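You operate a simulated robot arm through the tools that you are given. There is no shell and no other tool. Be economical: measure what you need, move in short steps, check, and stop when the job is done.

You are at the controls of a simulated robot arm. One attempt, no reset.

## Task
Zero the balance for the white carton.
Fine: carton flat on the steel plate, inside its rim; beam free, turn the dial till the display shows LEVEL; lock the beam last. Where these are worked on the way, their far stop is far enough and under half their travel is too little: beam lock.

The check looks at the end state, three seconds after you hand in, the way a careful person would. Anything else that was tipped, shoved, dropped, spilled or broken makes it a failure.

## Robot
A 6-joint arm with a two-finger parallel gripper, fixed in place. Base frame: the origin is at the foot of the arm, x ahead of it, y to its left, z up. Lengths are in m, angles in degrees, forces in N, time in s.
With the tool pointing down near the work surface it reaches from about 0.14 to 0.58 m from the base axis. Its first joint turns from -66.0 to 66.0 degrees. Payload 2.1 kg.
The TCP is the grasp point between the finger pads, 0.03 m short of the fingertips. In the tool frame z runs along the fingers and y along their closing line. The gripper opens to 0.094 m. The fingers are 0.028 m wide and 0.01 m thick; the gripper's body (0.05 by 0.096 m) begins 0.055 m behind the TCP.
Orientation is that of the tool frame in the base frame, as a unit quaternion [x, y, z, w]. With the fingers straight down and closing along the base's y, the tool's x points along the base's -x, its y along +y and its z along -z.

## Interface
- The arm moves only by the tool step_arm. Its argument "plan" is a list of rows, each a list of 7 numbers: the shift along the tool's x, y, z in units of 250 mm (1.0 is 250 mm), then the turn, a rotation vector about the tool's x, y, z in units of 120 degrees (1.0 is 120 degrees), then the opening, from 0 (shut) to 1 (fully open). In form: [[tx, ty, tz, wx, wy, wz, claw], ...]. A call has 1 to 20 rows; each row is the pose to reach, as a shift and turn from the pose commanded when the call began, along the tool's axes at that moment. A call with a number of a shift or a turn outside -1 to 1 is refused whole. Each row takes 0.2 s and may step no farther than 0.05 m and 8.6 degrees from the row before; otherwise, or with a gripper value out of range, the whole call is refused. A pose out of reach is approached as far as the arm can. The call stops where the force on the tool passes 90 N (or 10 N more than at its start, if that is more) or the arm is blocked; 0.2 s more then pass. The fingers move at their own pace (about 0.072 m/s each) and stop on an object; they squeeze with about 28 N. The grip force told is the motor's: it shows also when the fingers shut on nothing. Time passes only in rows, and 0.2 s behind the last, so rows that repeat a pose let the fingers close. It gives the time, the measured TCP pose, the force on the tool (base axes), the opening and the grip force at its end, in the units of the frame above (readings bear some noise), with the torque about the TCP (base axes, N m) and any sound that the robot's microphone picked up, and new pictures: "views" is both (left out), scene, wrist or none.
- Cameras (640 x 400 px; columns grow to the right, rows downward): "scene" is fixed at [0.0253, -0.3526, 0.4948]; the picture's right is [0.95, -0.30, 0.00], its down [-0.13, -0.43, -0.90] and it looks along [0.27, 0.85, -0.45] (base axes); focal length 242 px, centre (320, 200). "wrist" rides on the gripper at [0.076, 0.014, -0.102] in the tool frame; the picture's right is [-0.18, 0.98, 0.00], its down [-0.75, -0.14, -0.64] and it looks along [-0.63, -0.12, 0.77] (tool axes); focal length 243 px, centre (320, 200). There is no depth. A picture from a camera that has moved, and an enlarged one, comes with that camera's place and axes in the base frame and with its lens.
- inspect(camera, box): a new picture of the part [left, top, right, bottom] of that camera's present view, enlarged. It takes no simulated time.
- sign_off(): hands the job in; it is judged then, once.

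Work in short steps. Places have to be worked out from the pictures, the camera data and where the tool is seen: move nearer, look again, correct. Check each grasp and each placing, and mend what went wrong. You have 120 turns and 200 pictures in all, those below and enlarged ones among them. Open the gripper and draw the arm clear of the work before you hand the job in, unless the task says otherwise; then end with one line.

The tools are called after "Call:" as a command line: name --pt "numbers of a row" for each row, then --argument value for the rest, lists and objects as JSON in quotes. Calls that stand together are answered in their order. step_arm: Moves the arm, as the interface text tells. Its arguments: {"type":"object","properties":{"plan":{"type":"array"},"views":{"type":"string","enum":["both","scene","wrist","none"]}},"required":["plan"]} The other tools are called the same way: inspect (camera, box) takes an enlarged picture of a part of a camera's view; sign_off () hands the job in.

At the start:

```text
clock: 0.0
eef_pos: [0.2548, 0.078, 0.4047]
tool_rot: [0.0, 1.0, 0.001, 0.0]
wrist_force: [-0.8, -0.8, 0.6]
moment: [-0.02, 0.0, -0.02]
opening: 0.094
grip_force: 0.1
```

scene: 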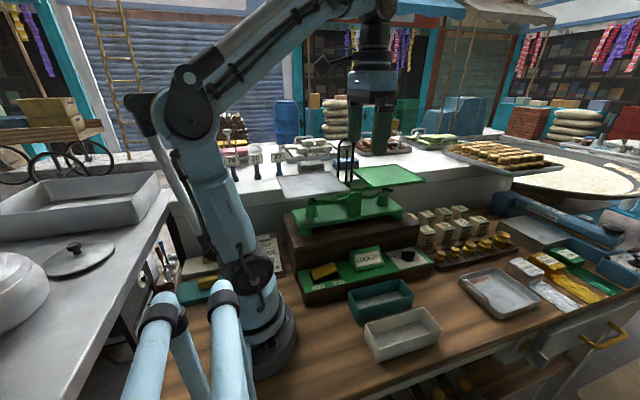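
wrist: 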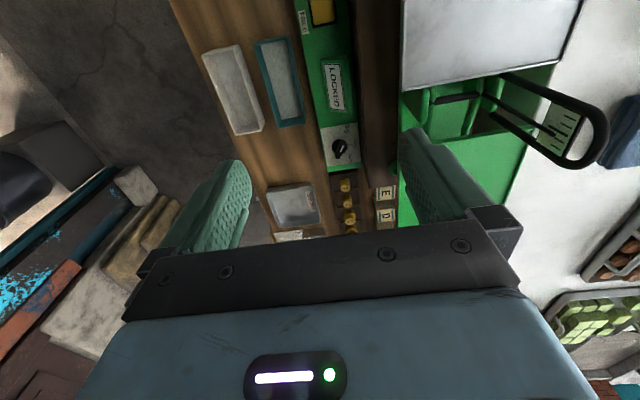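

The pictures show a balance with a steel and a green plate, a panel with a "LOCKED" display and a dial, and two open cartons/trays in front. I'll enlarge the relevant areas first.

Call:
inspect --camera "scene" --box '[260, 140, 460, 310]'

Call:
inspect --camera "scene" --box '[400, 190, 640, 340]'

Call:
inspect --camera "wrist" --box '[180, 0, 420, 250]'

```text
2.35 times, centred on (360, 225) of scene
camera zoom: at [0.0253, -0.3526, 0.4948], right [0.95, -0.3, 0.0], down [-0.13, -0.43, -0.9], along [0.27, 0.85, -0.45], focal length 570 px, centre (226, 141)
```

zoom: 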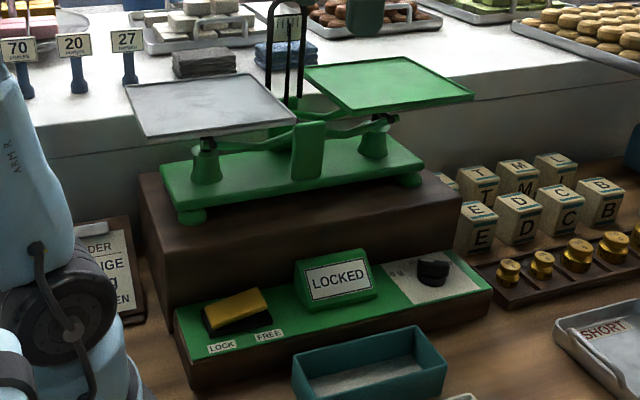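

```text
2.67 times, centred on (520, 265) of scene
camera zoom: at [0.0253, -0.3526, 0.4948], right [0.95, -0.3, 0.0], down [-0.13, -0.43, -0.9], along [0.27, 0.85, -0.45], focal length 646 px, centre (-213, 27)
```

zoom: 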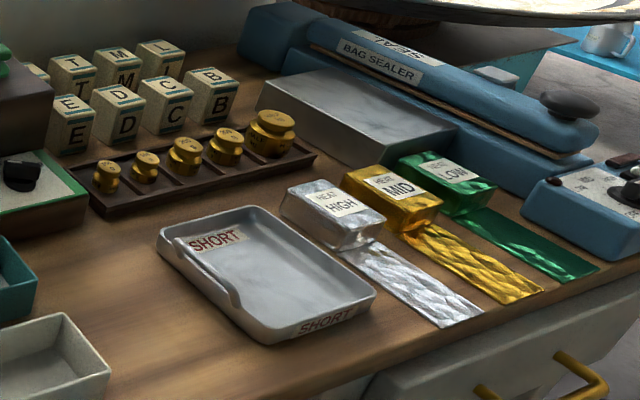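

```text
1.60 times, centred on (300, 125) of wrist
camera zoom: at [0.178, 0.0932, 0.5072], right [0.18, 0.98, 0.0], down [0.75, -0.14, 0.64], along [0.63, -0.12, -0.77], focal length 388 px, centre (352, 320)
```

zoom: 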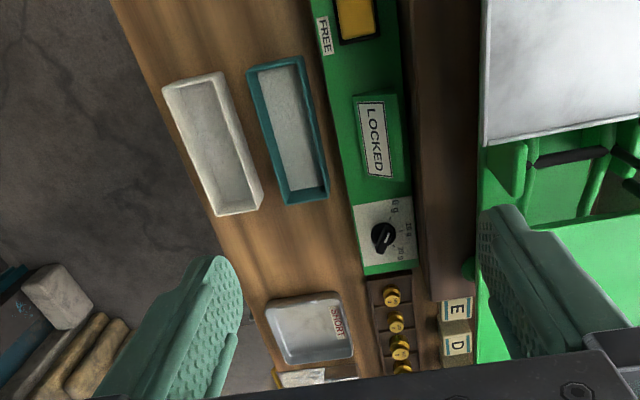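

The white carton (open white tray) is at about x 0.214–0.340, y −0.113–−0.047, with its rim near z 0.045. The steel plate centre is about (0.19, 0.255, 0.23). I'll move above the carton for a closer look.

Call:
step_arm --pt "-0.013 -0.107 0.12 0 0 0 1" --pt "-0.027 -0.213 0.24 0 0 0 1" --pt "-0.04 -0.32 0.36 0 0 0 1" --pt "-0.053 -0.427 0.48 0 0 0 1" --pt "-0.067 -0.533 0.6 0 0 0 1" --pt "-0.08 -0.64 0.72 0 0 0 1"

```text
clock: 1.4
eef_pos: [0.2752, -0.0824, 0.2224]
tool_rot: [0.0, 1.0, 0.001, 0.0]
wrist_force: [-0.3, -0.1, 0.4]
moment: [0.02, 0.0, -0.03]
opening: 0.094
grip_force: 0.0
camera wrist: at [0.1982, -0.0671, 0.3258], right [0.18, 0.98, 0.0], down [0.75, -0.14, 0.64], along [0.63, -0.12, -0.77], focal length 243 px, centre (320, 200)
```

scene: 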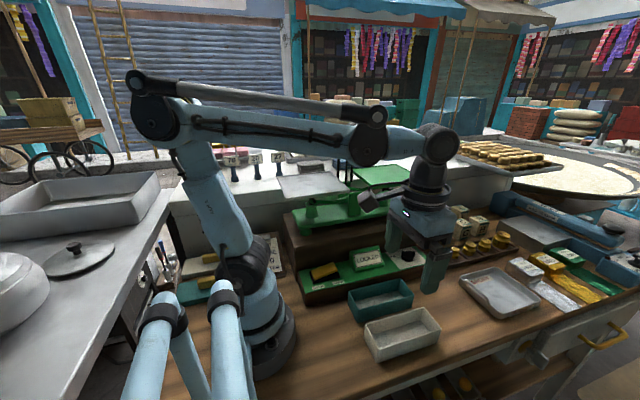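
wrist: 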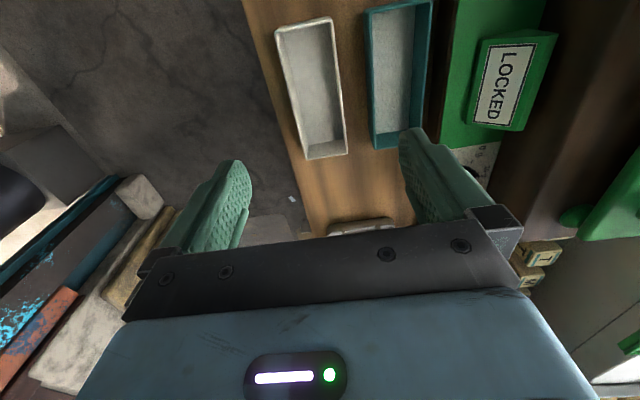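

The carton looks about 0.055 wide and 0.14 long. I'll enlarge both views to measure its corners and height precisely.

Call:
inspect --camera "scene" --box '[340, 270, 460, 370]'

Call:
inspect --camera "wrist" --box '[250, 0, 410, 180]'

```text
4.00 times, centred on (400, 320) of scene
camera zoom: at [0.0253, -0.3526, 0.4948], right [0.95, -0.3, 0.0], down [-0.13, -0.43, -0.9], along [0.27, 0.85, -0.45], focal length 970 px, centre (0, -280)
```

zoom: 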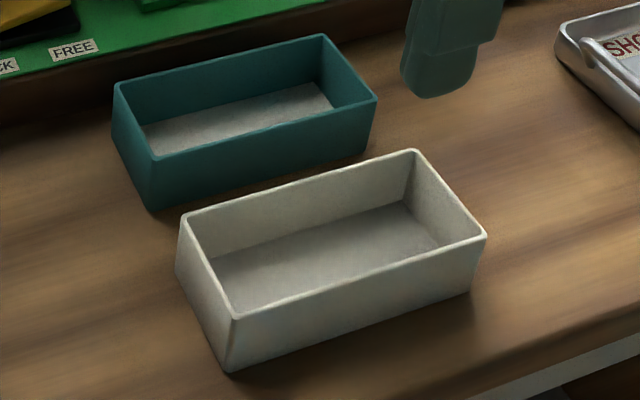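

```text
2.22 times, centred on (330, 90) of wrist
camera zoom: at [0.1982, -0.0671, 0.3258], right [0.18, 0.98, 0.0], down [0.75, -0.14, 0.64], along [0.63, -0.12, -0.77], focal length 539 px, centre (298, 444)
```

zoom: 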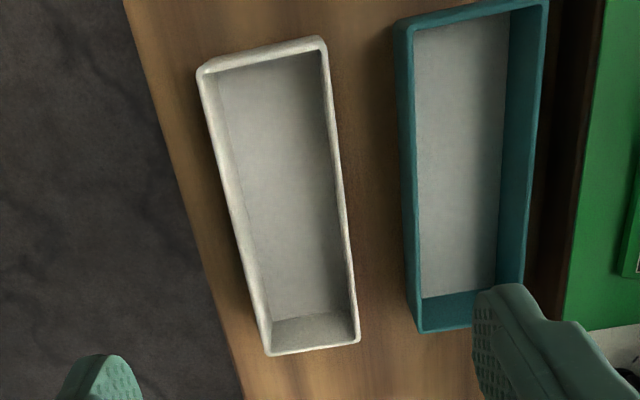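

Refined carton: x 0.216–0.362, y −0.116–−0.061, rim z≈0.034. The teal carton's near edge is at y≈−0.028, so I'll narrow the opening to 0.078 and descend part way above its centre (0.289, −0.0885).

Call:
step_arm --pt "-0.02 -0.01 0.16 0 0 0 0.83" --pt "-0.04 -0.018 0.32 0 0 0 0.83" --pt "-0.056 -0.024 0.5 0 0 0 0.83"

```text
clock: 2.2
eef_pos: [0.2892, -0.0866, 0.0981]
tool_rot: [-0.002, 1.0, 0.001, 0.0]
wrist_force: [0.0, -0.2, -0.5]
moment: [-0.02, 0.02, -0.03]
opening: 0.078
grip_force: 0.0
camera wrist: at [0.2121, -0.0717, 0.2009], right [0.18, 0.98, 0.0], down [0.75, -0.14, 0.64], along [0.63, -0.12, -0.77], focal length 243 px, centre (320, 200)
```

scene: 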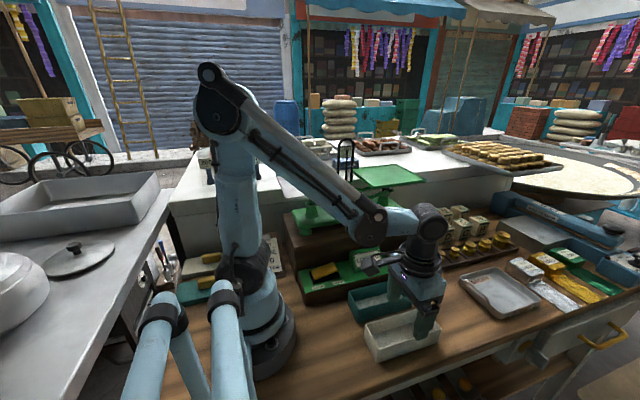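
wrist: 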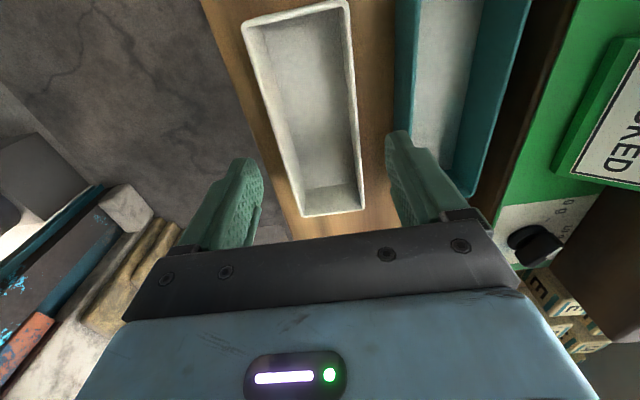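

Corner readings agree, with the carton centre at y≈−0.0885. I'll go down to z≈0.042 and close.

Call:
step_arm --pt "0 -0.006 0.112 0 0 0 0.83" --pt "0 -0.007 0.224 0 0 0 0.83" --pt "0 -0.007 0.224 0 0 0 0.6" --pt "0 -0.007 0.224 0 0 0 0.4" --pt "0 -0.007 0.224 0 0 0 0.4"

```text
clock: 3.4
eef_pos: [0.2893, -0.0893, 0.0429]
tool_rot: [-0.001, 1.0, 0.001, 0.001]
wrist_force: [0.5, 0.1, -0.4]
moment: [0.0, -0.03, 0.0]
opening: 0.061
grip_force: 28.3
camera wrist: at [0.2123, -0.0734, 0.1445], right [0.18, 0.98, 0.0], down [0.75, -0.14, 0.64], along [0.63, -0.12, -0.77], focal length 243 px, centre (320, 200)
```

scene: 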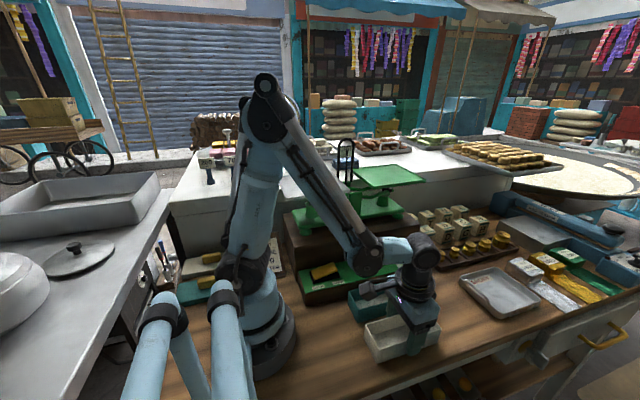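
wrist: 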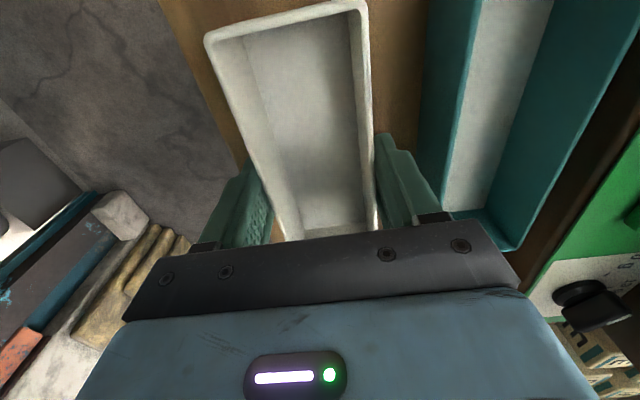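

The fingers hold the carton at 0.061 wide with 28 N. I'll lift straight up 0.25 m.

Call:
step_arm --pt "0 0 -0.08 0 0 0 0.4" --pt "0 0 -0.2 0 0 0 0.4" --pt "0 0 -0.36 0 0 0 0.4" --pt "0 0 -0.52 0 0 0 0.4" --pt "0 0 -0.68 0 0 0 0.4" --pt "0 0 -0.84 0 0 0 0.4" --pt "0 0 -1.0 0 0 0 0.4"

```text
clock: 5.0
eef_pos: [0.2894, -0.0897, 0.2925]
tool_rot: [-0.001, 1.0, 0.001, 0.0]
wrist_force: [-0.7, -0.3, -0.1]
moment: [0.01, 0.02, 0.0]
opening: 0.0605
grip_force: 27.7
camera wrist: at [0.2129, -0.0747, 0.3952], right [0.18, 0.98, 0.0], down [0.75, -0.14, 0.64], along [0.63, -0.12, -0.77], focal length 243 px, centre (320, 200)
```

scene: 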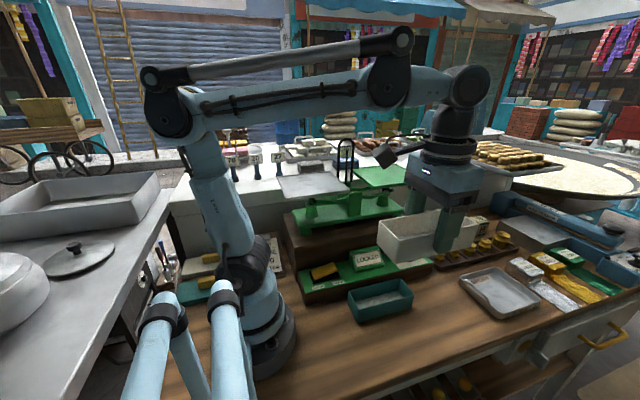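
wrist: 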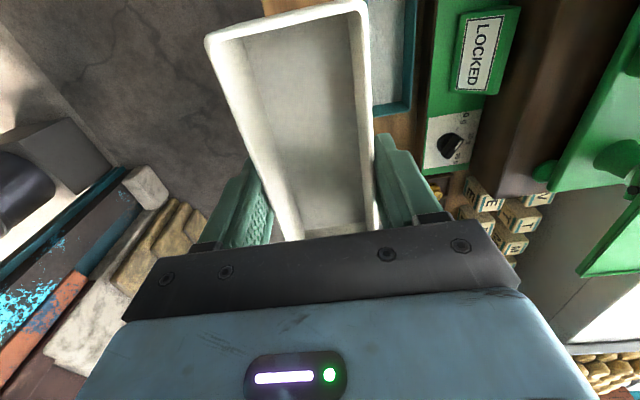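

Carton is held securely. The plate is unobstructed in the scene view, so I'll enlarge it to measure it.

Call:
inspect --camera "scene" --box '[260, 140, 380, 215]'

```text
5.33 times, centred on (320, 178) of scene
camera zoom: at [0.0253, -0.3526, 0.4948], right [0.95, -0.3, 0.0], down [-0.13, -0.43, -0.9], along [0.27, 0.85, -0.45], focal length 1293 px, centre (320, 320)
```

zoom: 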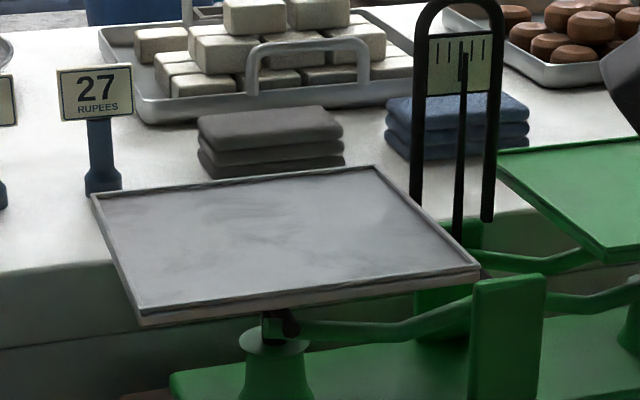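

Plate outline: x≈0.109–0.277, y≈0.177–0.332, z≈0.23 and centre (0.193, 0.2545). The carton fits with its long side along x without turning, so I'll move up and partway over.

Call:
step_arm --pt "0.0 0.0 -0.14 0 0 0 0.4" --pt "0.05 0.08 -0.28 0 0 0 0.4" --pt "0.14 0.2 -0.32 0 0 0 0.4" --pt "0.22 0.34 -0.32 0 0 0 0.4" --pt "0.3 0.5 -0.32 0 0 0 0.4" --pt "0.388 0.64 -0.32 0 0 0 0.4"

```text
clock: 6.4
eef_pos: [0.1918, 0.0704, 0.374]
tool_rot: [0.0, 1.0, 0.001, 0.0]
wrist_force: [0.2, 0.2, 0.4]
moment: [0.0, 0.01, 0.01]
opening: 0.0608
grip_force: 27.6
camera wrist: at [0.1149, 0.0858, 0.476], right [0.18, 0.98, 0.0], down [0.75, -0.14, 0.64], along [0.63, -0.12, -0.77], focal length 243 px, centre (320, 200)
```

scene: 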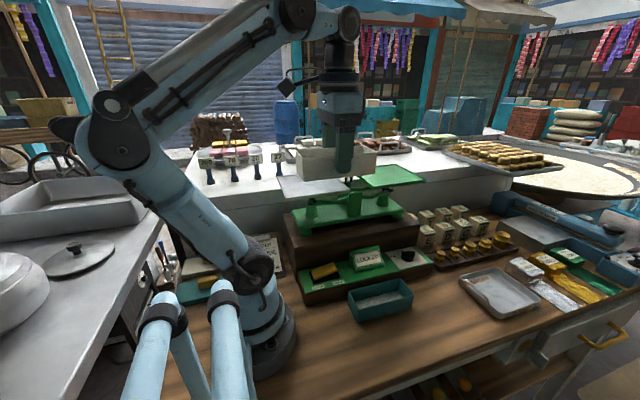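
wrist: 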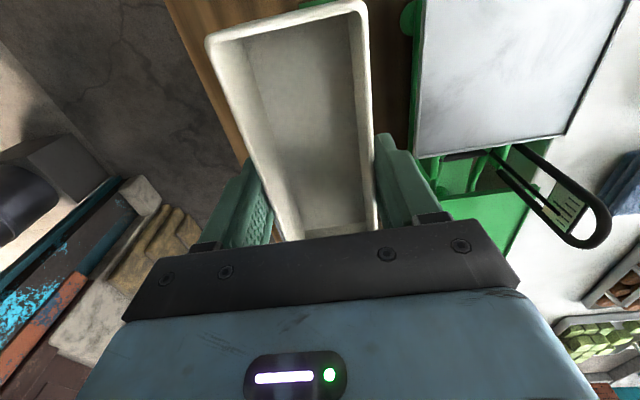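

Triangulating with both cameras puts the plate at x 0.107–0.271, y 0.167–0.321, z≈0.236 and centre (0.189, 0.2435). I'll move over it at the present height.

Call:
step_arm --pt "0.004 0.14 0 0 0 0 0.4" --pt "0.008 0.3 0 0 0 0 0.4" --pt "0.012 0.46 0 0 0 0 0.4" --pt "0.016 0.6 0 0 0 0 0.4" --pt "0.016 0.692 0 0 0 0 0.4"

```text
clock: 7.6
eef_pos: [0.187, 0.2445, 0.3755]
tool_rot: [0.001, 1.0, 0.001, 0.0]
wrist_force: [0.0, 0.4, 0.7]
moment: [-0.01, -0.04, 0.02]
opening: 0.0606
grip_force: 28.3
camera wrist: at [0.1106, 0.2598, 0.4768], right [0.18, 0.98, 0.0], down [0.75, -0.14, 0.64], along [0.63, -0.12, -0.77], focal length 243 px, centre (320, 200)
```

scene: 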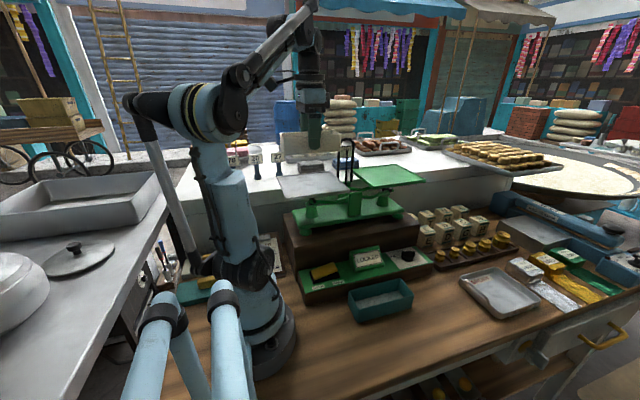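
wrist: 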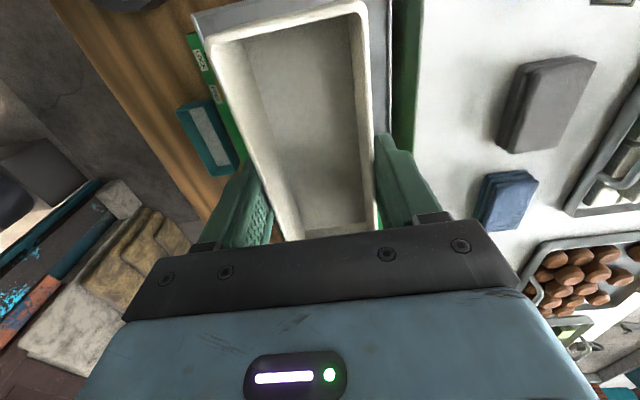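

Positioned over the plate. I'll lower 0.07 m to just above it and look closely.

Call:
step_arm --pt "0 0 0.14 0 0 0 0.4" --pt "0 0 0.28 0 0 0 0.4" --views "wrist"

Call:
inspect --camera "scene" --box '[260, 120, 380, 215]'

```text
clock: 8.2
eef_pos: [0.1862, 0.2435, 0.3044]
tool_rot: [-0.001, 1.0, 0.001, -0.001]
wrist_force: [0.8, 0.4, -0.9]
moment: [0.0, 0.01, 0.01]
opening: 0.0606
grip_force: 28.6
camera wrist: at [0.1099, 0.2593, 0.407], right [0.18, 0.98, 0.0], down [0.75, -0.14, 0.64], along [0.63, -0.12, -0.77], focal length 243 px, centre (320, 200)
```

wrist: 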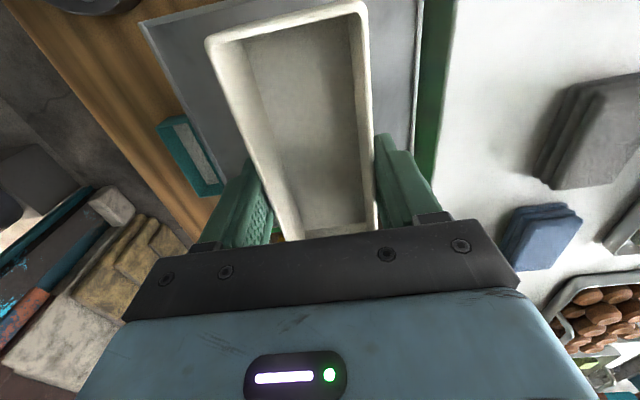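

```text
4.21 times, centred on (320, 168) of scene
camera zoom: at [0.0253, -0.3526, 0.4948], right [0.95, -0.3, 0.0], down [-0.13, -0.43, -0.9], along [0.27, 0.85, -0.45], focal length 1021 px, centre (320, 337)
```

zoom: 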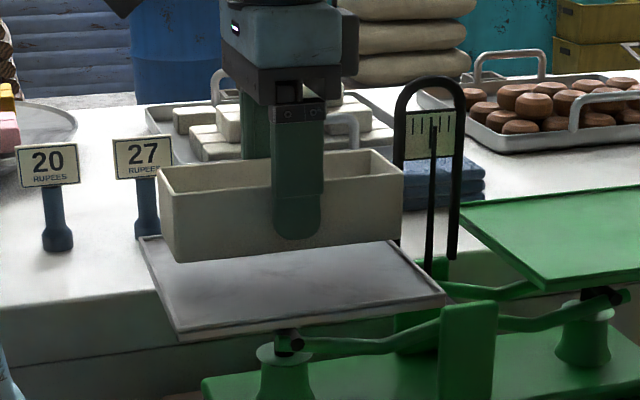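

The carton bottom is about 0.0445 below the TCP (z≈0.260), with about 10 mm of plate beyond each end. I'll lower gently toward the plate.

Call:
step_arm --pt "0 0 0.03 0 0 0 0.4" --pt "0 0 0.06 0 0 0 0.4" --pt "0 0 0.084 0 0 0 0.4" --views "wrist"

Call:
inspect --camera "scene" --box '[270, 140, 370, 205]'

```text
clock: 9.0
eef_pos: [0.1866, 0.243, 0.2827]
tool_rot: [-0.001, 1.0, 0.002, 0.0]
wrist_force: [0.1, 1.0, 26.2]
moment: [0.04, 0.01, -0.02]
opening: 0.0606
grip_force: 28.3
camera wrist: at [0.1103, 0.2586, 0.3863], right [0.18, 0.98, 0.0], down [0.75, -0.14, 0.64], along [0.63, -0.12, -0.77], focal length 243 px, centre (320, 200)
```

wrist: 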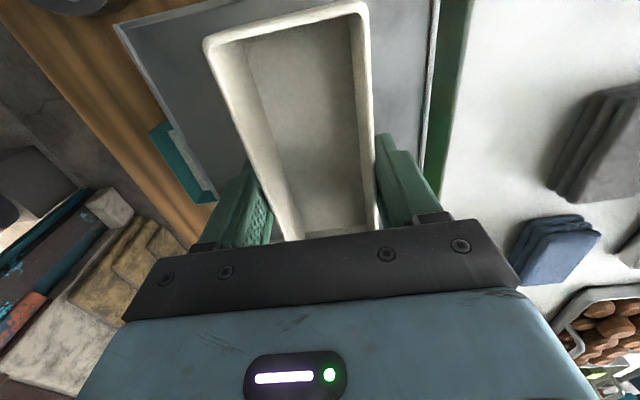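

```text
6.15 times, centred on (320, 172) of scene
camera zoom: at [0.0252, -0.3527, 0.4948], right [0.95, -0.3, 0.0], down [-0.13, -0.43, -0.9], along [0.27, 0.86, -0.45], focal length 1492 px, centre (320, 369)
```

zoom: 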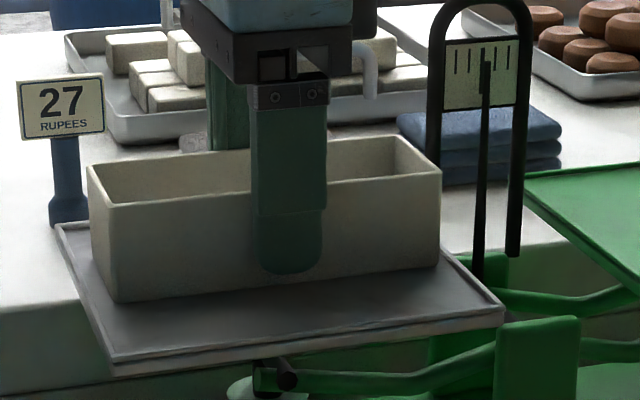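

Contact with the plate (26 N up), and the carton sits inside the rim. I'll ease the load, open and rise clear.

Call:
step_arm --pt "0 0 -0.006 0 0 0 0.4" --pt "0 0 -0.006 0 0 0 0.7" --pt "0 0 -0.006 0 0 0 0.85" --pt "0 0 -0.006 0 0 0 0.85" --pt "0 0 -0.1 0 0 0 0.85" --pt "0 0 -0.26 0 0 0 0.85" --pt "0 0 -0.44 0 0 0 0.85" --views "wrist"

Call:
inspect --camera "scene" --box '[270, 140, 370, 205]'

```text
clock: 10.6
eef_pos: [0.1869, 0.2433, 0.3928]
tool_rot: [-0.001, 1.0, 0.001, 0.0]
wrist_force: [0.7, -0.5, -0.3]
moment: [0.02, -0.02, 0.0]
opening: 0.0802
grip_force: 0.0
camera wrist: at [0.1107, 0.2584, 0.4954], right [0.18, 0.98, 0.0], down [0.75, -0.14, 0.64], along [0.63, -0.12, -0.77], focal length 243 px, centre (320, 200)
```

wrist: 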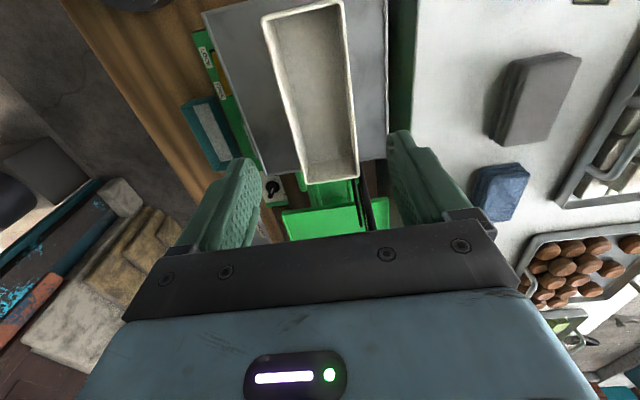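

```text
6.15 times, centred on (320, 172) of scene
camera zoom: at [0.0253, -0.3526, 0.4948], right [0.95, -0.3, 0.0], down [-0.13, -0.43, -0.9], along [0.27, 0.85, -0.45], focal length 1492 px, centre (320, 369)
```

zoom: 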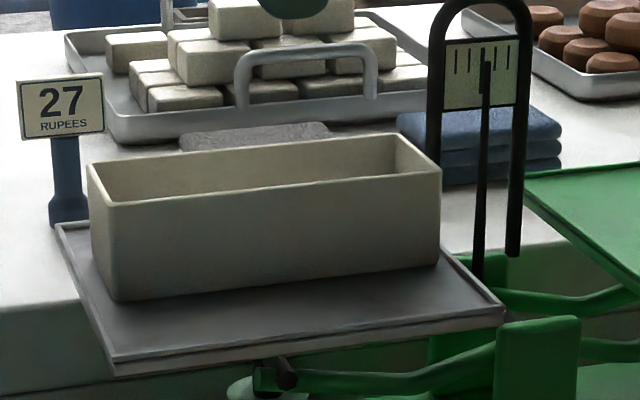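

The carton sits flat inside the rim and released cleanly. Next I'll move toward the control strip for a closer look at the lock slider and dial.

Call:
step_arm --pt "0 -0.16 0 0 0 0 0.5" --pt "0 -0.34 0 0 0 0 0.2" --pt "-0.06 -0.52 0 0 0 0 0" --pt "-0.14 -0.68 0.04 0 0 0 0" --pt "-0.2 -0.76 0.16 0 0 0 0" --pt "-0.28 -0.76 0.32 0 0 0 0" --pt "-0.28 -0.76 0.48 0 0 0 0" --pt "-0.28 -0.76 0.56 0 0 0 0" --views "wrist"

Call:
inspect --camera "scene" --box '[290, 230, 440, 310]'

```text
clock: 12.4
eef_pos: [0.2576, 0.0524, 0.2527]
tool_rot: [0.0, 1.0, 0.002, 0.0]
wrist_force: [0.4, 0.2, -0.8]
moment: [0.0, 0.02, 0.03]
opening: 0.0001
grip_force: 28.1
camera wrist: at [0.1817, 0.0683, 0.3551], right [0.18, 0.98, 0.0], down [0.75, -0.14, 0.64], along [0.63, -0.12, -0.77], focal length 243 px, centre (320, 200)
```

wrist: 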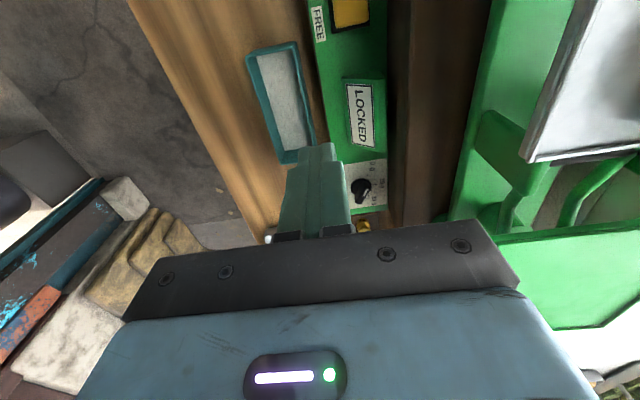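

```text
4.27 times, centred on (365, 270) of scene
camera zoom: at [0.0253, -0.3526, 0.4948], right [0.95, -0.3, 0.0], down [-0.13, -0.43, -0.9], along [0.27, 0.85, -0.45], focal length 1034 px, centre (128, -99)
```

zoom: 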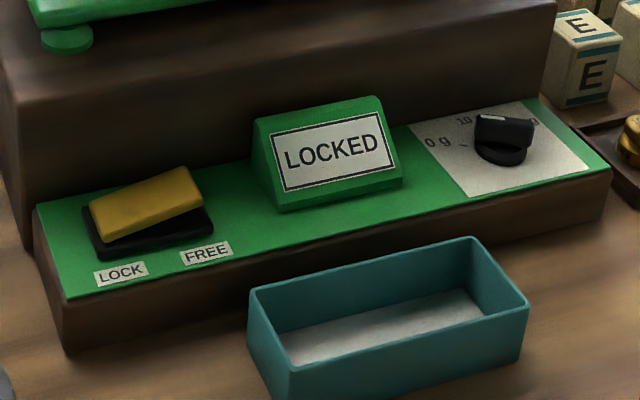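

The lock is a yellow rocker: the LOCK end is pressed down and the FREE end (x≈0.21, y 0.078–0.118, z≈0.047) is up. I'll hover over the FREE end with closed fingers, tilted ~17° so the gripper body clears the balance block.

Call:
step_arm --pt "0.06 0.04 0.12 -0.07 0 0 0" --pt "0.12 0.08 0.26 -0.143 0 0 0" --pt "0.18 0.12 0.4 -0.143 0 0 0" --pt "0.22 0.132 0.52 -0.143 0 0 0"

Call:
inspect --camera "scene" --box '[280, 220, 400, 300]'

```text
refused: row 2 steps farther than a row can; nothing moved
```

```text
5.00 times, centred on (340, 260) of scene
camera zoom: at [0.0253, -0.3526, 0.4948], right [0.95, -0.3, 0.0], down [-0.13, -0.43, -0.9], along [0.27, 0.85, -0.45], focal length 1212 px, centre (220, -100)
```

zoom: 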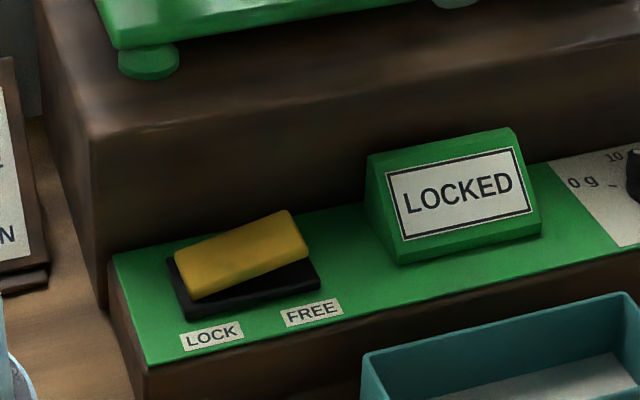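

A row slightly exceeded the step limit, so I'll send the same move with smaller rows.

Call:
step_arm --pt "0.05 0.03 0.12 -0.05 0 0 0" --pt "0.1 0.06 0.24 -0.1 0 0 0" --pt "0.15 0.09 0.36 -0.143 0 0 0" --pt "0.2 0.12 0.46 -0.143 0 0 0" --pt "0.22 0.132 0.52 -0.143 0 0 0" --views "wrist"

Call:
inspect --camera "scene" --box '[280, 200, 400, 300]'

```text
clock: 13.6
eef_pos: [0.2022, 0.0859, 0.1232]
tool_rot: [-0.001, 0.989, 0.15, -0.001]
wrist_force: [0.6, -0.3, 0.2]
moment: [0.01, -0.03, 0.0]
opening: 0.0
grip_force: 27.9
camera wrist: at [0.1255, 0.0712, 0.2248], right [0.18, 0.94, 0.29], down [0.75, -0.33, 0.57], along [0.63, 0.12, -0.77], focal length 243 px, centre (320, 200)
```

wrist: 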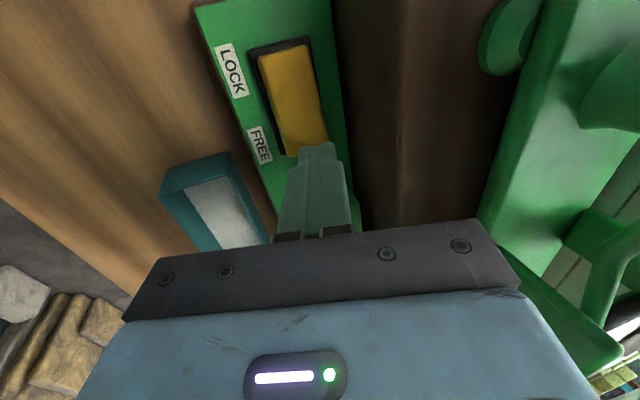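

```text
4.00 times, centred on (340, 250) of scene
camera zoom: at [0.0253, -0.3526, 0.4948], right [0.95, -0.3, 0.0], down [-0.13, -0.43, -0.9], along [0.27, 0.85, -0.45], focal length 970 px, centre (240, 0)
```

zoom: 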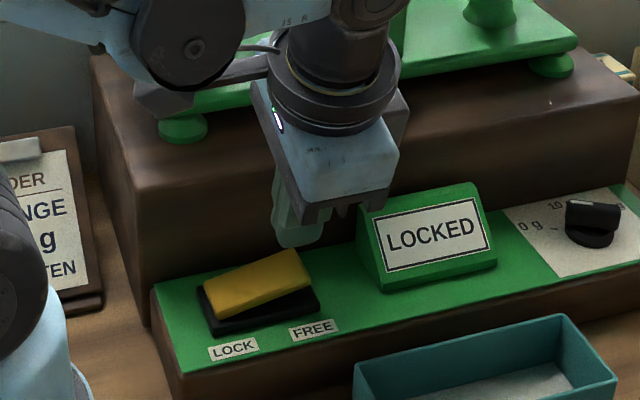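

The rocker's FREE end is confirmed at x≈0.21, y≈0.097. I'll press down about 0.06 m in small rows, watching the force.

Call:
step_arm --pt "-0.012 -0.036 0.157 0 0 0 0" --pt "-0.012 -0.047 0.195 0 0 0 0" --pt "-0.012 -0.053 0.214 0 0 0 0" --pt "-0.012 -0.059 0.233 0 0 0 0" --views "none"

Call:
inspect --camera "scene" --box '[280, 200, 400, 300]'

```text
clock: 14.0
eef_pos: [0.2073, 0.0889, 0.0944]
tool_rot: [0.002, 0.989, 0.15, -0.013]
wrist_force: [-4.6, -13.7, 56.8]
moment: [-0.44, 0.94, 0.2]
opening: 0.0
grip_force: 28.2
stopped in row 2: the force on the tool passed its limit at 232 N (the readings are from after the stop); the commanded pose is now the measured one
```

```text
4.00 times, centred on (340, 250) of scene
camera zoom: at [0.0252, -0.3527, 0.4948], right [0.95, -0.3, 0.0], down [-0.13, -0.43, -0.9], along [0.27, 0.86, -0.45], focal length 970 px, centre (240, 0)
```

zoom: 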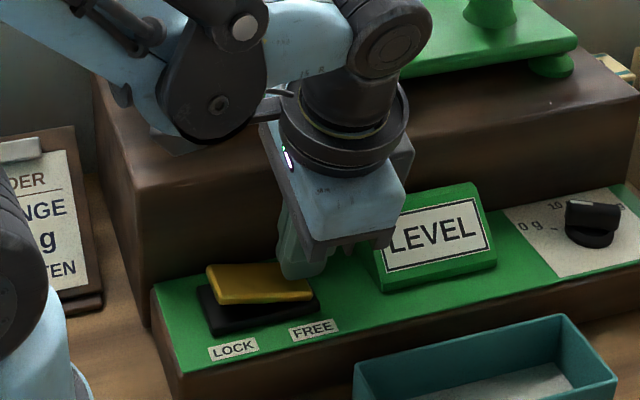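

Contact came earlier than expected; the rocker has tilted and the display now reads "LEVEL". I'll back straight off and look at where the rocker and display settle.

Call:
step_arm --pt "0 0.006 -0.02 0 0 0 0" --pt "0 0.036 -0.115 0 0 0 0" --pt "0 0.07 -0.23 0 0 0 0" --pt "0 0.07 -0.23 0 0 0 0" --pt "0 0.07 -0.23 0 0 0 0"

Call:
inspect --camera "scene" --box '[280, 200, 400, 300]'

Call:
inspect --camera "scene" --box '[260, 120, 440, 220]'

```text
clock: 15.2
eef_pos: [0.2083, 0.0878, 0.1538]
tool_rot: [0.001, 0.989, 0.15, -0.012]
wrist_force: [-0.1, 0.5, 0.2]
moment: [-0.02, 0.02, 0.02]
opening: 0.0001
grip_force: 28.0
camera wrist: at [0.1342, 0.0728, 0.2572], right [0.19, 0.94, 0.29], down [0.77, -0.32, 0.55], along [0.61, 0.12, -0.78], focal length 243 px, centre (320, 200)
```

scene: 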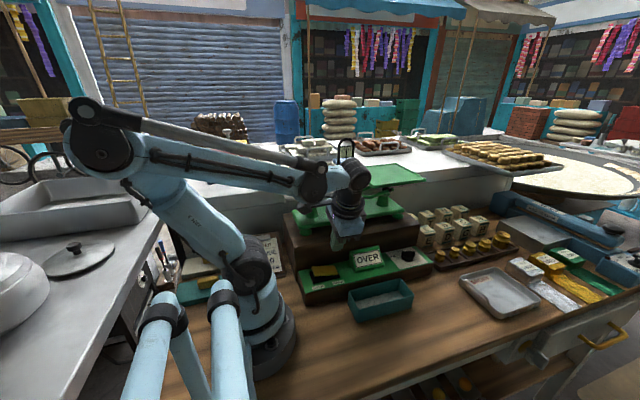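
wrist: 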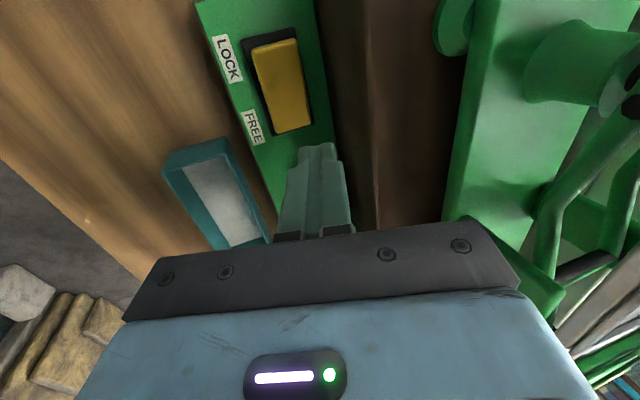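

```text
4.00 times, centred on (340, 250) of scene
camera zoom: at [0.0253, -0.3526, 0.4948], right [0.95, -0.3, 0.0], down [-0.13, -0.43, -0.9], along [0.27, 0.85, -0.45], focal length 970 px, centre (240, 0)
```

zoom: 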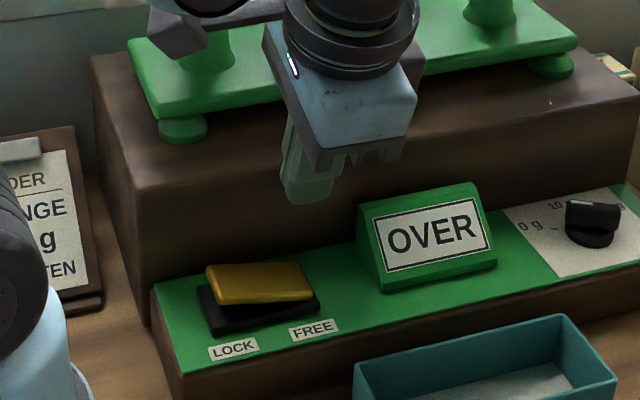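

```text
3.56 times, centred on (350, 170) of scene
camera zoom: at [0.0253, -0.3526, 0.4948], right [0.95, -0.3, 0.0], down [-0.13, -0.43, -0.9], along [0.27, 0.85, -0.45], focal length 862 px, centre (213, 307)
```

zoom: 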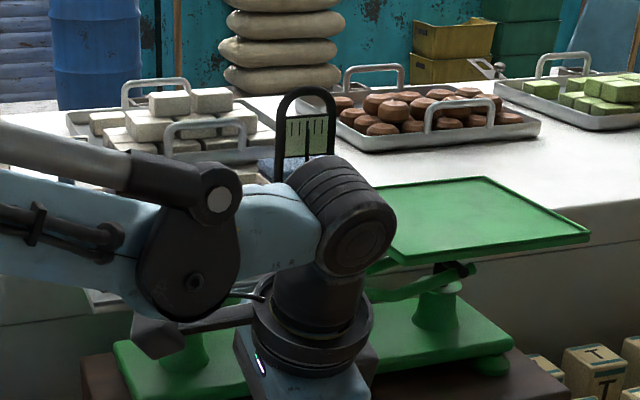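

The beam is free and the display reads OVER. Now I'll go look at the dial: rise, level the tool, and move over toward x≈0.38.

Call:
step_arm --pt "-0.06 0.02 -0.14 0.05 0 0 0" --pt "-0.2 -0.02 -0.25 0.1 0 0 0" --pt "-0.36 -0.04 -0.297 0.143 0 0 0.2" --pt "-0.52 -0.06 -0.297 0.143 0 0 0.3" --pt "-0.688 -0.068 -0.297 0.143 0 0 0.5"

Call:
inspect --camera "scene" --box '[360, 220, 460, 290]'

Call:
inspect --camera "wrist" --box '[280, 20, 440, 160]'

```text
clock: 16.4
eef_pos: [0.3812, 0.0509, 0.214]
tool_rot: [-0.001, 1.0, 0.0, -0.012]
wrist_force: [0.1, -0.1, -0.3]
moment: [-0.05, -0.06, 0.03]
opening: 0.0469
grip_force: 0.1
camera wrist: at [0.3074, 0.0659, 0.3181], right [0.18, 0.98, 0.0], down [0.77, -0.14, 0.62], along [0.61, -0.12, -0.78], focal length 243 px, centre (320, 200)
```

scene: 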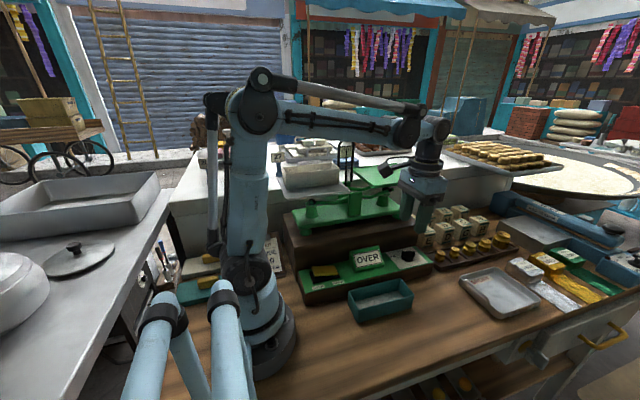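
wrist: 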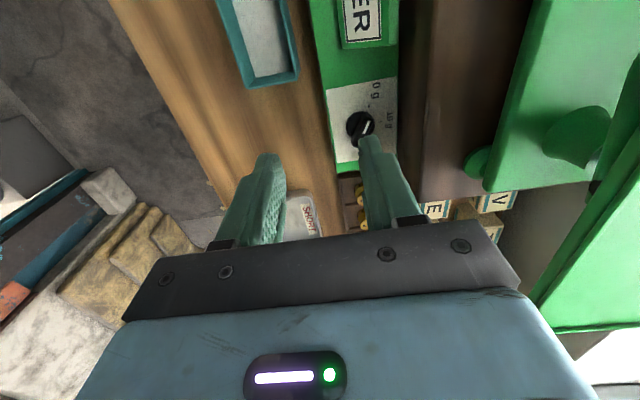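

```text
5.71 times, centred on (410, 255) of scene
camera zoom: at [0.0253, -0.3526, 0.4948], right [0.95, -0.3, 0.0], down [-0.13, -0.43, -0.9], along [0.27, 0.85, -0.45], focal length 1385 px, centre (-194, -114)
```

zoom: 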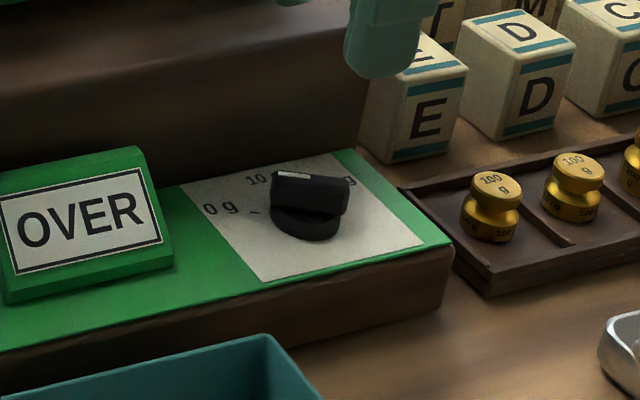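

```text
2.86 times, centred on (360, 90) of wrist
camera zoom: at [0.3074, 0.0659, 0.3181], right [0.18, 0.98, 0.0], down [0.77, -0.14, 0.62], along [0.61, -0.12, -0.78], focal length 693 px, centre (206, 514)
```

zoom: 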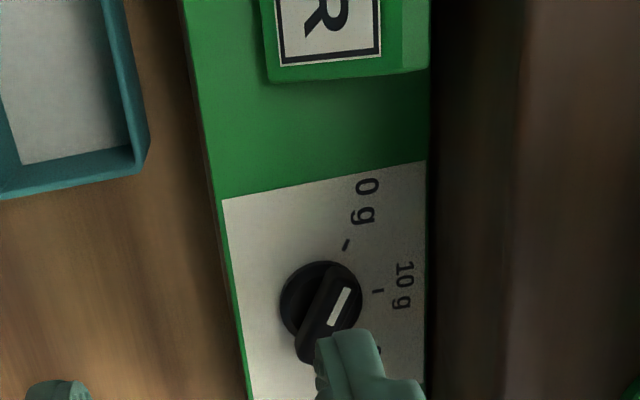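

The dial bar (with white index mark) points at 0 g; 10 g lies 60° clockwise from there (seen from above), so it likely needs turning up. The knob is at about (0.424, 0.089) with its bar top near z 0.06. I'll level the tool, then swing the wrist counter-clockwise so that the camera stays on the open side while I later turn clockwise.

Call:
step_arm --pt "-0.06 0.05 0.0 0 -0.0115 0 0.5" --pt "-0.12 0.1 0.0 0 -0.0115 0 0.5" --pt "-0.172 0.154 0.0 0 -0.0115 0 0.5" --views "none"

Call:
step_arm --pt "0 0 0 0 0 -0.07 0.5" --pt "0 0 0 0 0 -0.14 0.5" --pt "0 0 0 0 0 -0.21 0.5" --pt "0 0 0 0 0 -0.28 0.5" --pt "0 0 0 0 0 -0.35 0.5" --pt "0 0 0 0 0 -0.42 0.5" --pt "0 0 0 0 0 -0.49 0.5" --pt "0 0 0 0 0 -0.56 0.5" --pt "0 0 0 0 0 -0.63 0.5" --pt "0 0 0 0 0 -0.7 0.5" --pt "0 0 0 0 0 -0.77 0.5" --pt "0 0 0 0 0 -0.84 0.5" --pt "0 0 0 0 0 -0.91 0.5" --pt "0 0 0 0 0 -0.98 0.5"

```text
clock: 17.2
eef_pos: [0.4251, 0.0894, 0.2139]
tool_rot: [-0.001, 1.0, 0.0, 0.001]
wrist_force: [0.0, 0.6, -1.0]
moment: [0.01, 0.02, 0.0]
opening: 0.047
grip_force: 0.1
```

```text
clock: 20.2
eef_pos: [0.4233, 0.0887, 0.2132]
tool_rot: [0.856, -0.516, 0.0, -0.001]
wrist_force: [-0.3, -0.3, -0.3]
moment: [-0.02, 0.02, 0.01]
opening: 0.047
grip_force: 0.0
camera wrist: at [0.4466, 0.0165, 0.316], right [-0.96, -0.3, 0.0], down [-0.23, 0.73, 0.64], along [-0.19, 0.61, -0.77], focal length 243 px, centre (320, 200)
```

scene: 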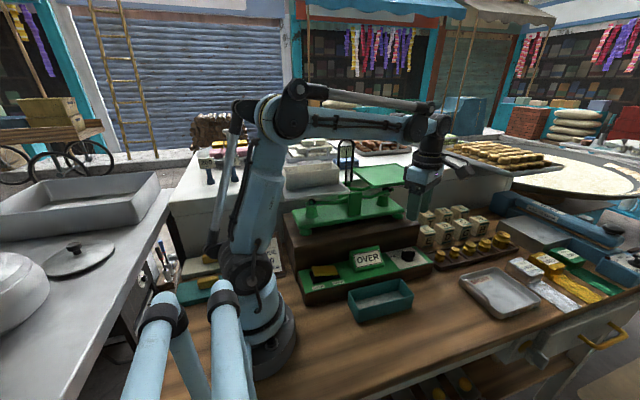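
wrist: 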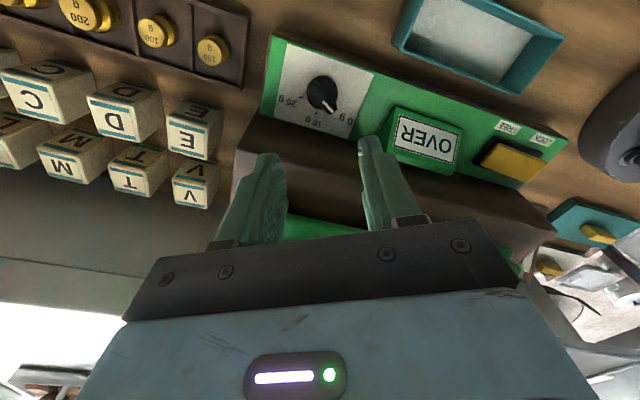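

The wrist turned freely and the dial is now visible between 0 g and 20 g marks. I'll enlarge the dial.

Call:
inspect --camera "wrist" --box '[270, 50, 390, 150]'

```text
4.00 times, centred on (330, 100) of wrist
camera zoom: at [0.4466, 0.0165, 0.316], right [-0.96, -0.3, 0.0], down [-0.23, 0.73, 0.64], along [-0.19, 0.61, -0.77], focal length 970 px, centre (280, 600)
```

zoom: 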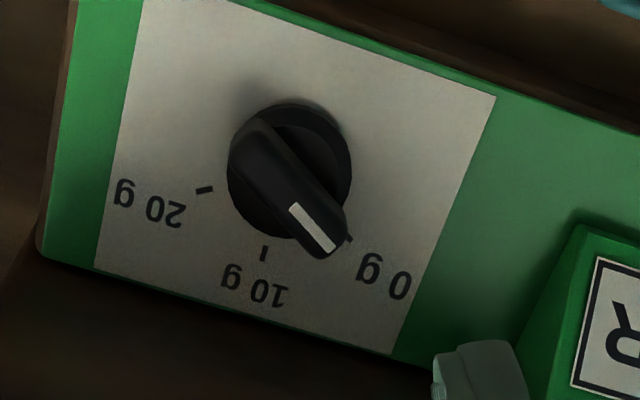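

Bar centre is about (0.421, 0.091), lying at 148°, so I need 30° more counter-clockwise to straddle it. I'll narrow the opening to 0.03 and descend to z≈0.11.

Call:
step_arm --pt "-0.01 0.002 0.08 0 0 -0.065 0.32" --pt "-0.01 0.002 0.17 0 0 -0.13 0.32" --pt "-0.01 0.002 0.26 0 0 -0.195 0.32" --pt "-0.01 0.002 0.35 0 0 -0.253 0.32" --pt "-0.01 0.002 0.41 0 0 -0.253 0.32" --views "wrist"

Call:
inspect --camera "scene" --box '[350, 210, 450, 290]'

Call:
inspect --camera "wrist" --box '[240, 80, 400, 200]'

```text
clock: 21.4
eef_pos: [0.4221, 0.0928, 0.1122]
tool_rot: [0.962, -0.274, 0.0, -0.001]
wrist_force: [0.5, -0.3, 0.0]
moment: [-0.01, 0.03, -0.03]
opening: 0.0301
grip_force: 0.0
camera wrist: at [0.4796, 0.0403, 0.2137], right [-0.67, -0.74, 0.0], down [-0.57, 0.52, 0.64], along [-0.47, 0.43, -0.77], focal length 243 px, centre (320, 200)
```

wrist: 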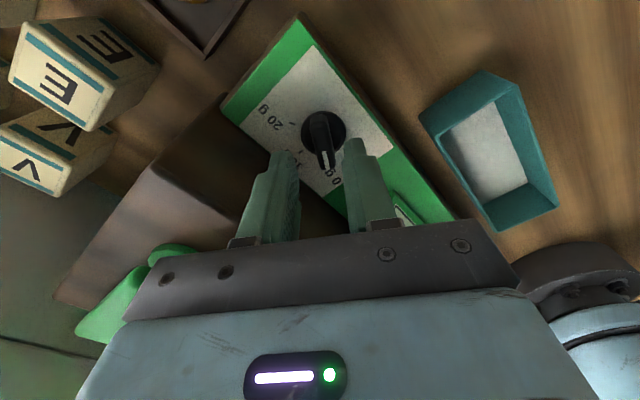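

```text
5.00 times, centred on (400, 250) of scene
camera zoom: at [0.0253, -0.3526, 0.4948], right [0.95, -0.3, 0.0], down [-0.13, -0.43, -0.9], along [0.27, 0.85, -0.45], focal length 1212 px, centre (-80, -50)
```

zoom: 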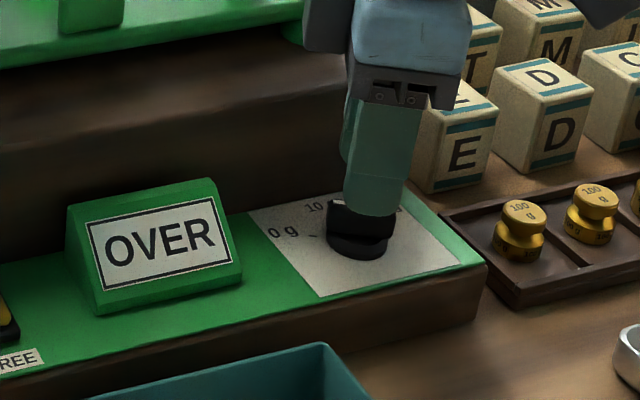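

```text
3.33 times, centred on (320, 140) of wrist
camera zoom: at [0.4796, 0.0403, 0.2137], right [-0.67, -0.74, 0.0], down [-0.57, 0.52, 0.64], along [-0.47, 0.43, -0.77], focal length 809 px, centre (320, 400)
```

zoom: 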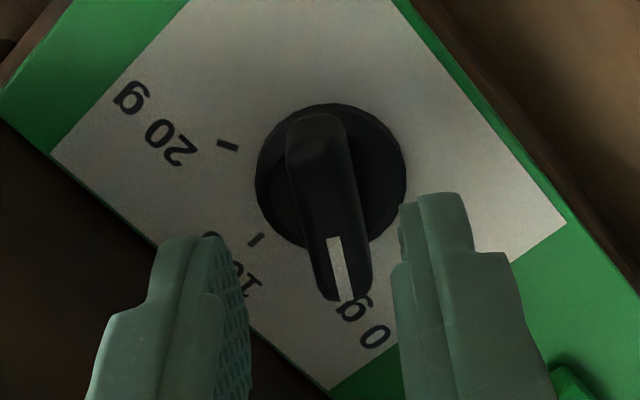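

Alignment looks right, with the knob axis at about (0.423, 0.089). I'll shift 4 mm and descend to z≈0.08 in small steps.

Call:
step_arm --pt "0.011 0.011 0.04 0 0 0 0.32" --pt "0.011 0.011 0.08 0 0 0 0.32" --pt "0.011 0.011 0.105 0 0 0 0.32" --pt "0.011 0.011 0.125 0 0 0 0.32" --views "wrist"

Call:
inspect --camera "scene" --box '[350, 210, 450, 290]'

```text
clock: 22.4
eef_pos: [0.4253, 0.0881, 0.0805]
tool_rot: [0.961, -0.275, 0.0, -0.001]
wrist_force: [-0.7, 0.3, -0.1]
moment: [-0.01, 0.0, 0.0]
opening: 0.0302
grip_force: 0.0
camera wrist: at [0.4807, 0.0366, 0.1823], right [-0.68, -0.74, 0.0], down [-0.57, 0.52, 0.64], along [-0.47, 0.44, -0.77], focal length 243 px, centre (320, 200)
```

wrist: 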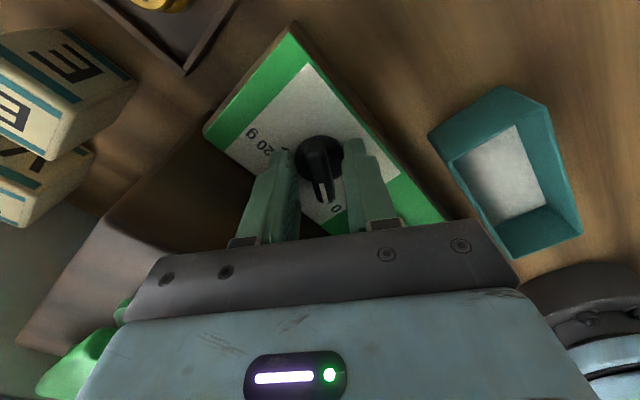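

```text
5.00 times, centred on (400, 250) of scene
camera zoom: at [0.0253, -0.3526, 0.4948], right [0.95, -0.3, 0.0], down [-0.13, -0.43, -0.9], along [0.27, 0.85, -0.45], focal length 1212 px, centre (-80, -50)
```

zoom: 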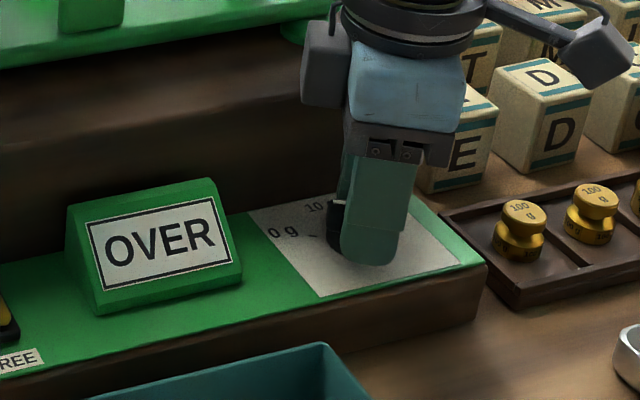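

The fingers straddle the bar with no contact force. I'll enlarge the wrist view to check centring.

Call:
inspect --camera "wrist" --box '[240, 110, 400, 230]'

```text
3.33 times, centred on (320, 170) of wrist
camera zoom: at [0.4807, 0.0366, 0.1823], right [-0.68, -0.74, 0.0], down [-0.57, 0.52, 0.64], along [-0.47, 0.44, -0.77], focal length 809 px, centre (320, 300)
```

zoom: 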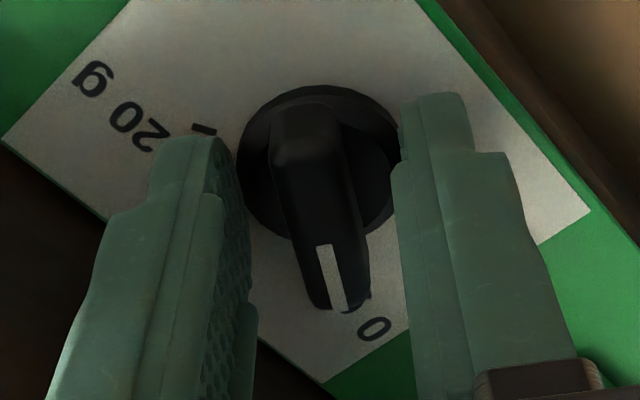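

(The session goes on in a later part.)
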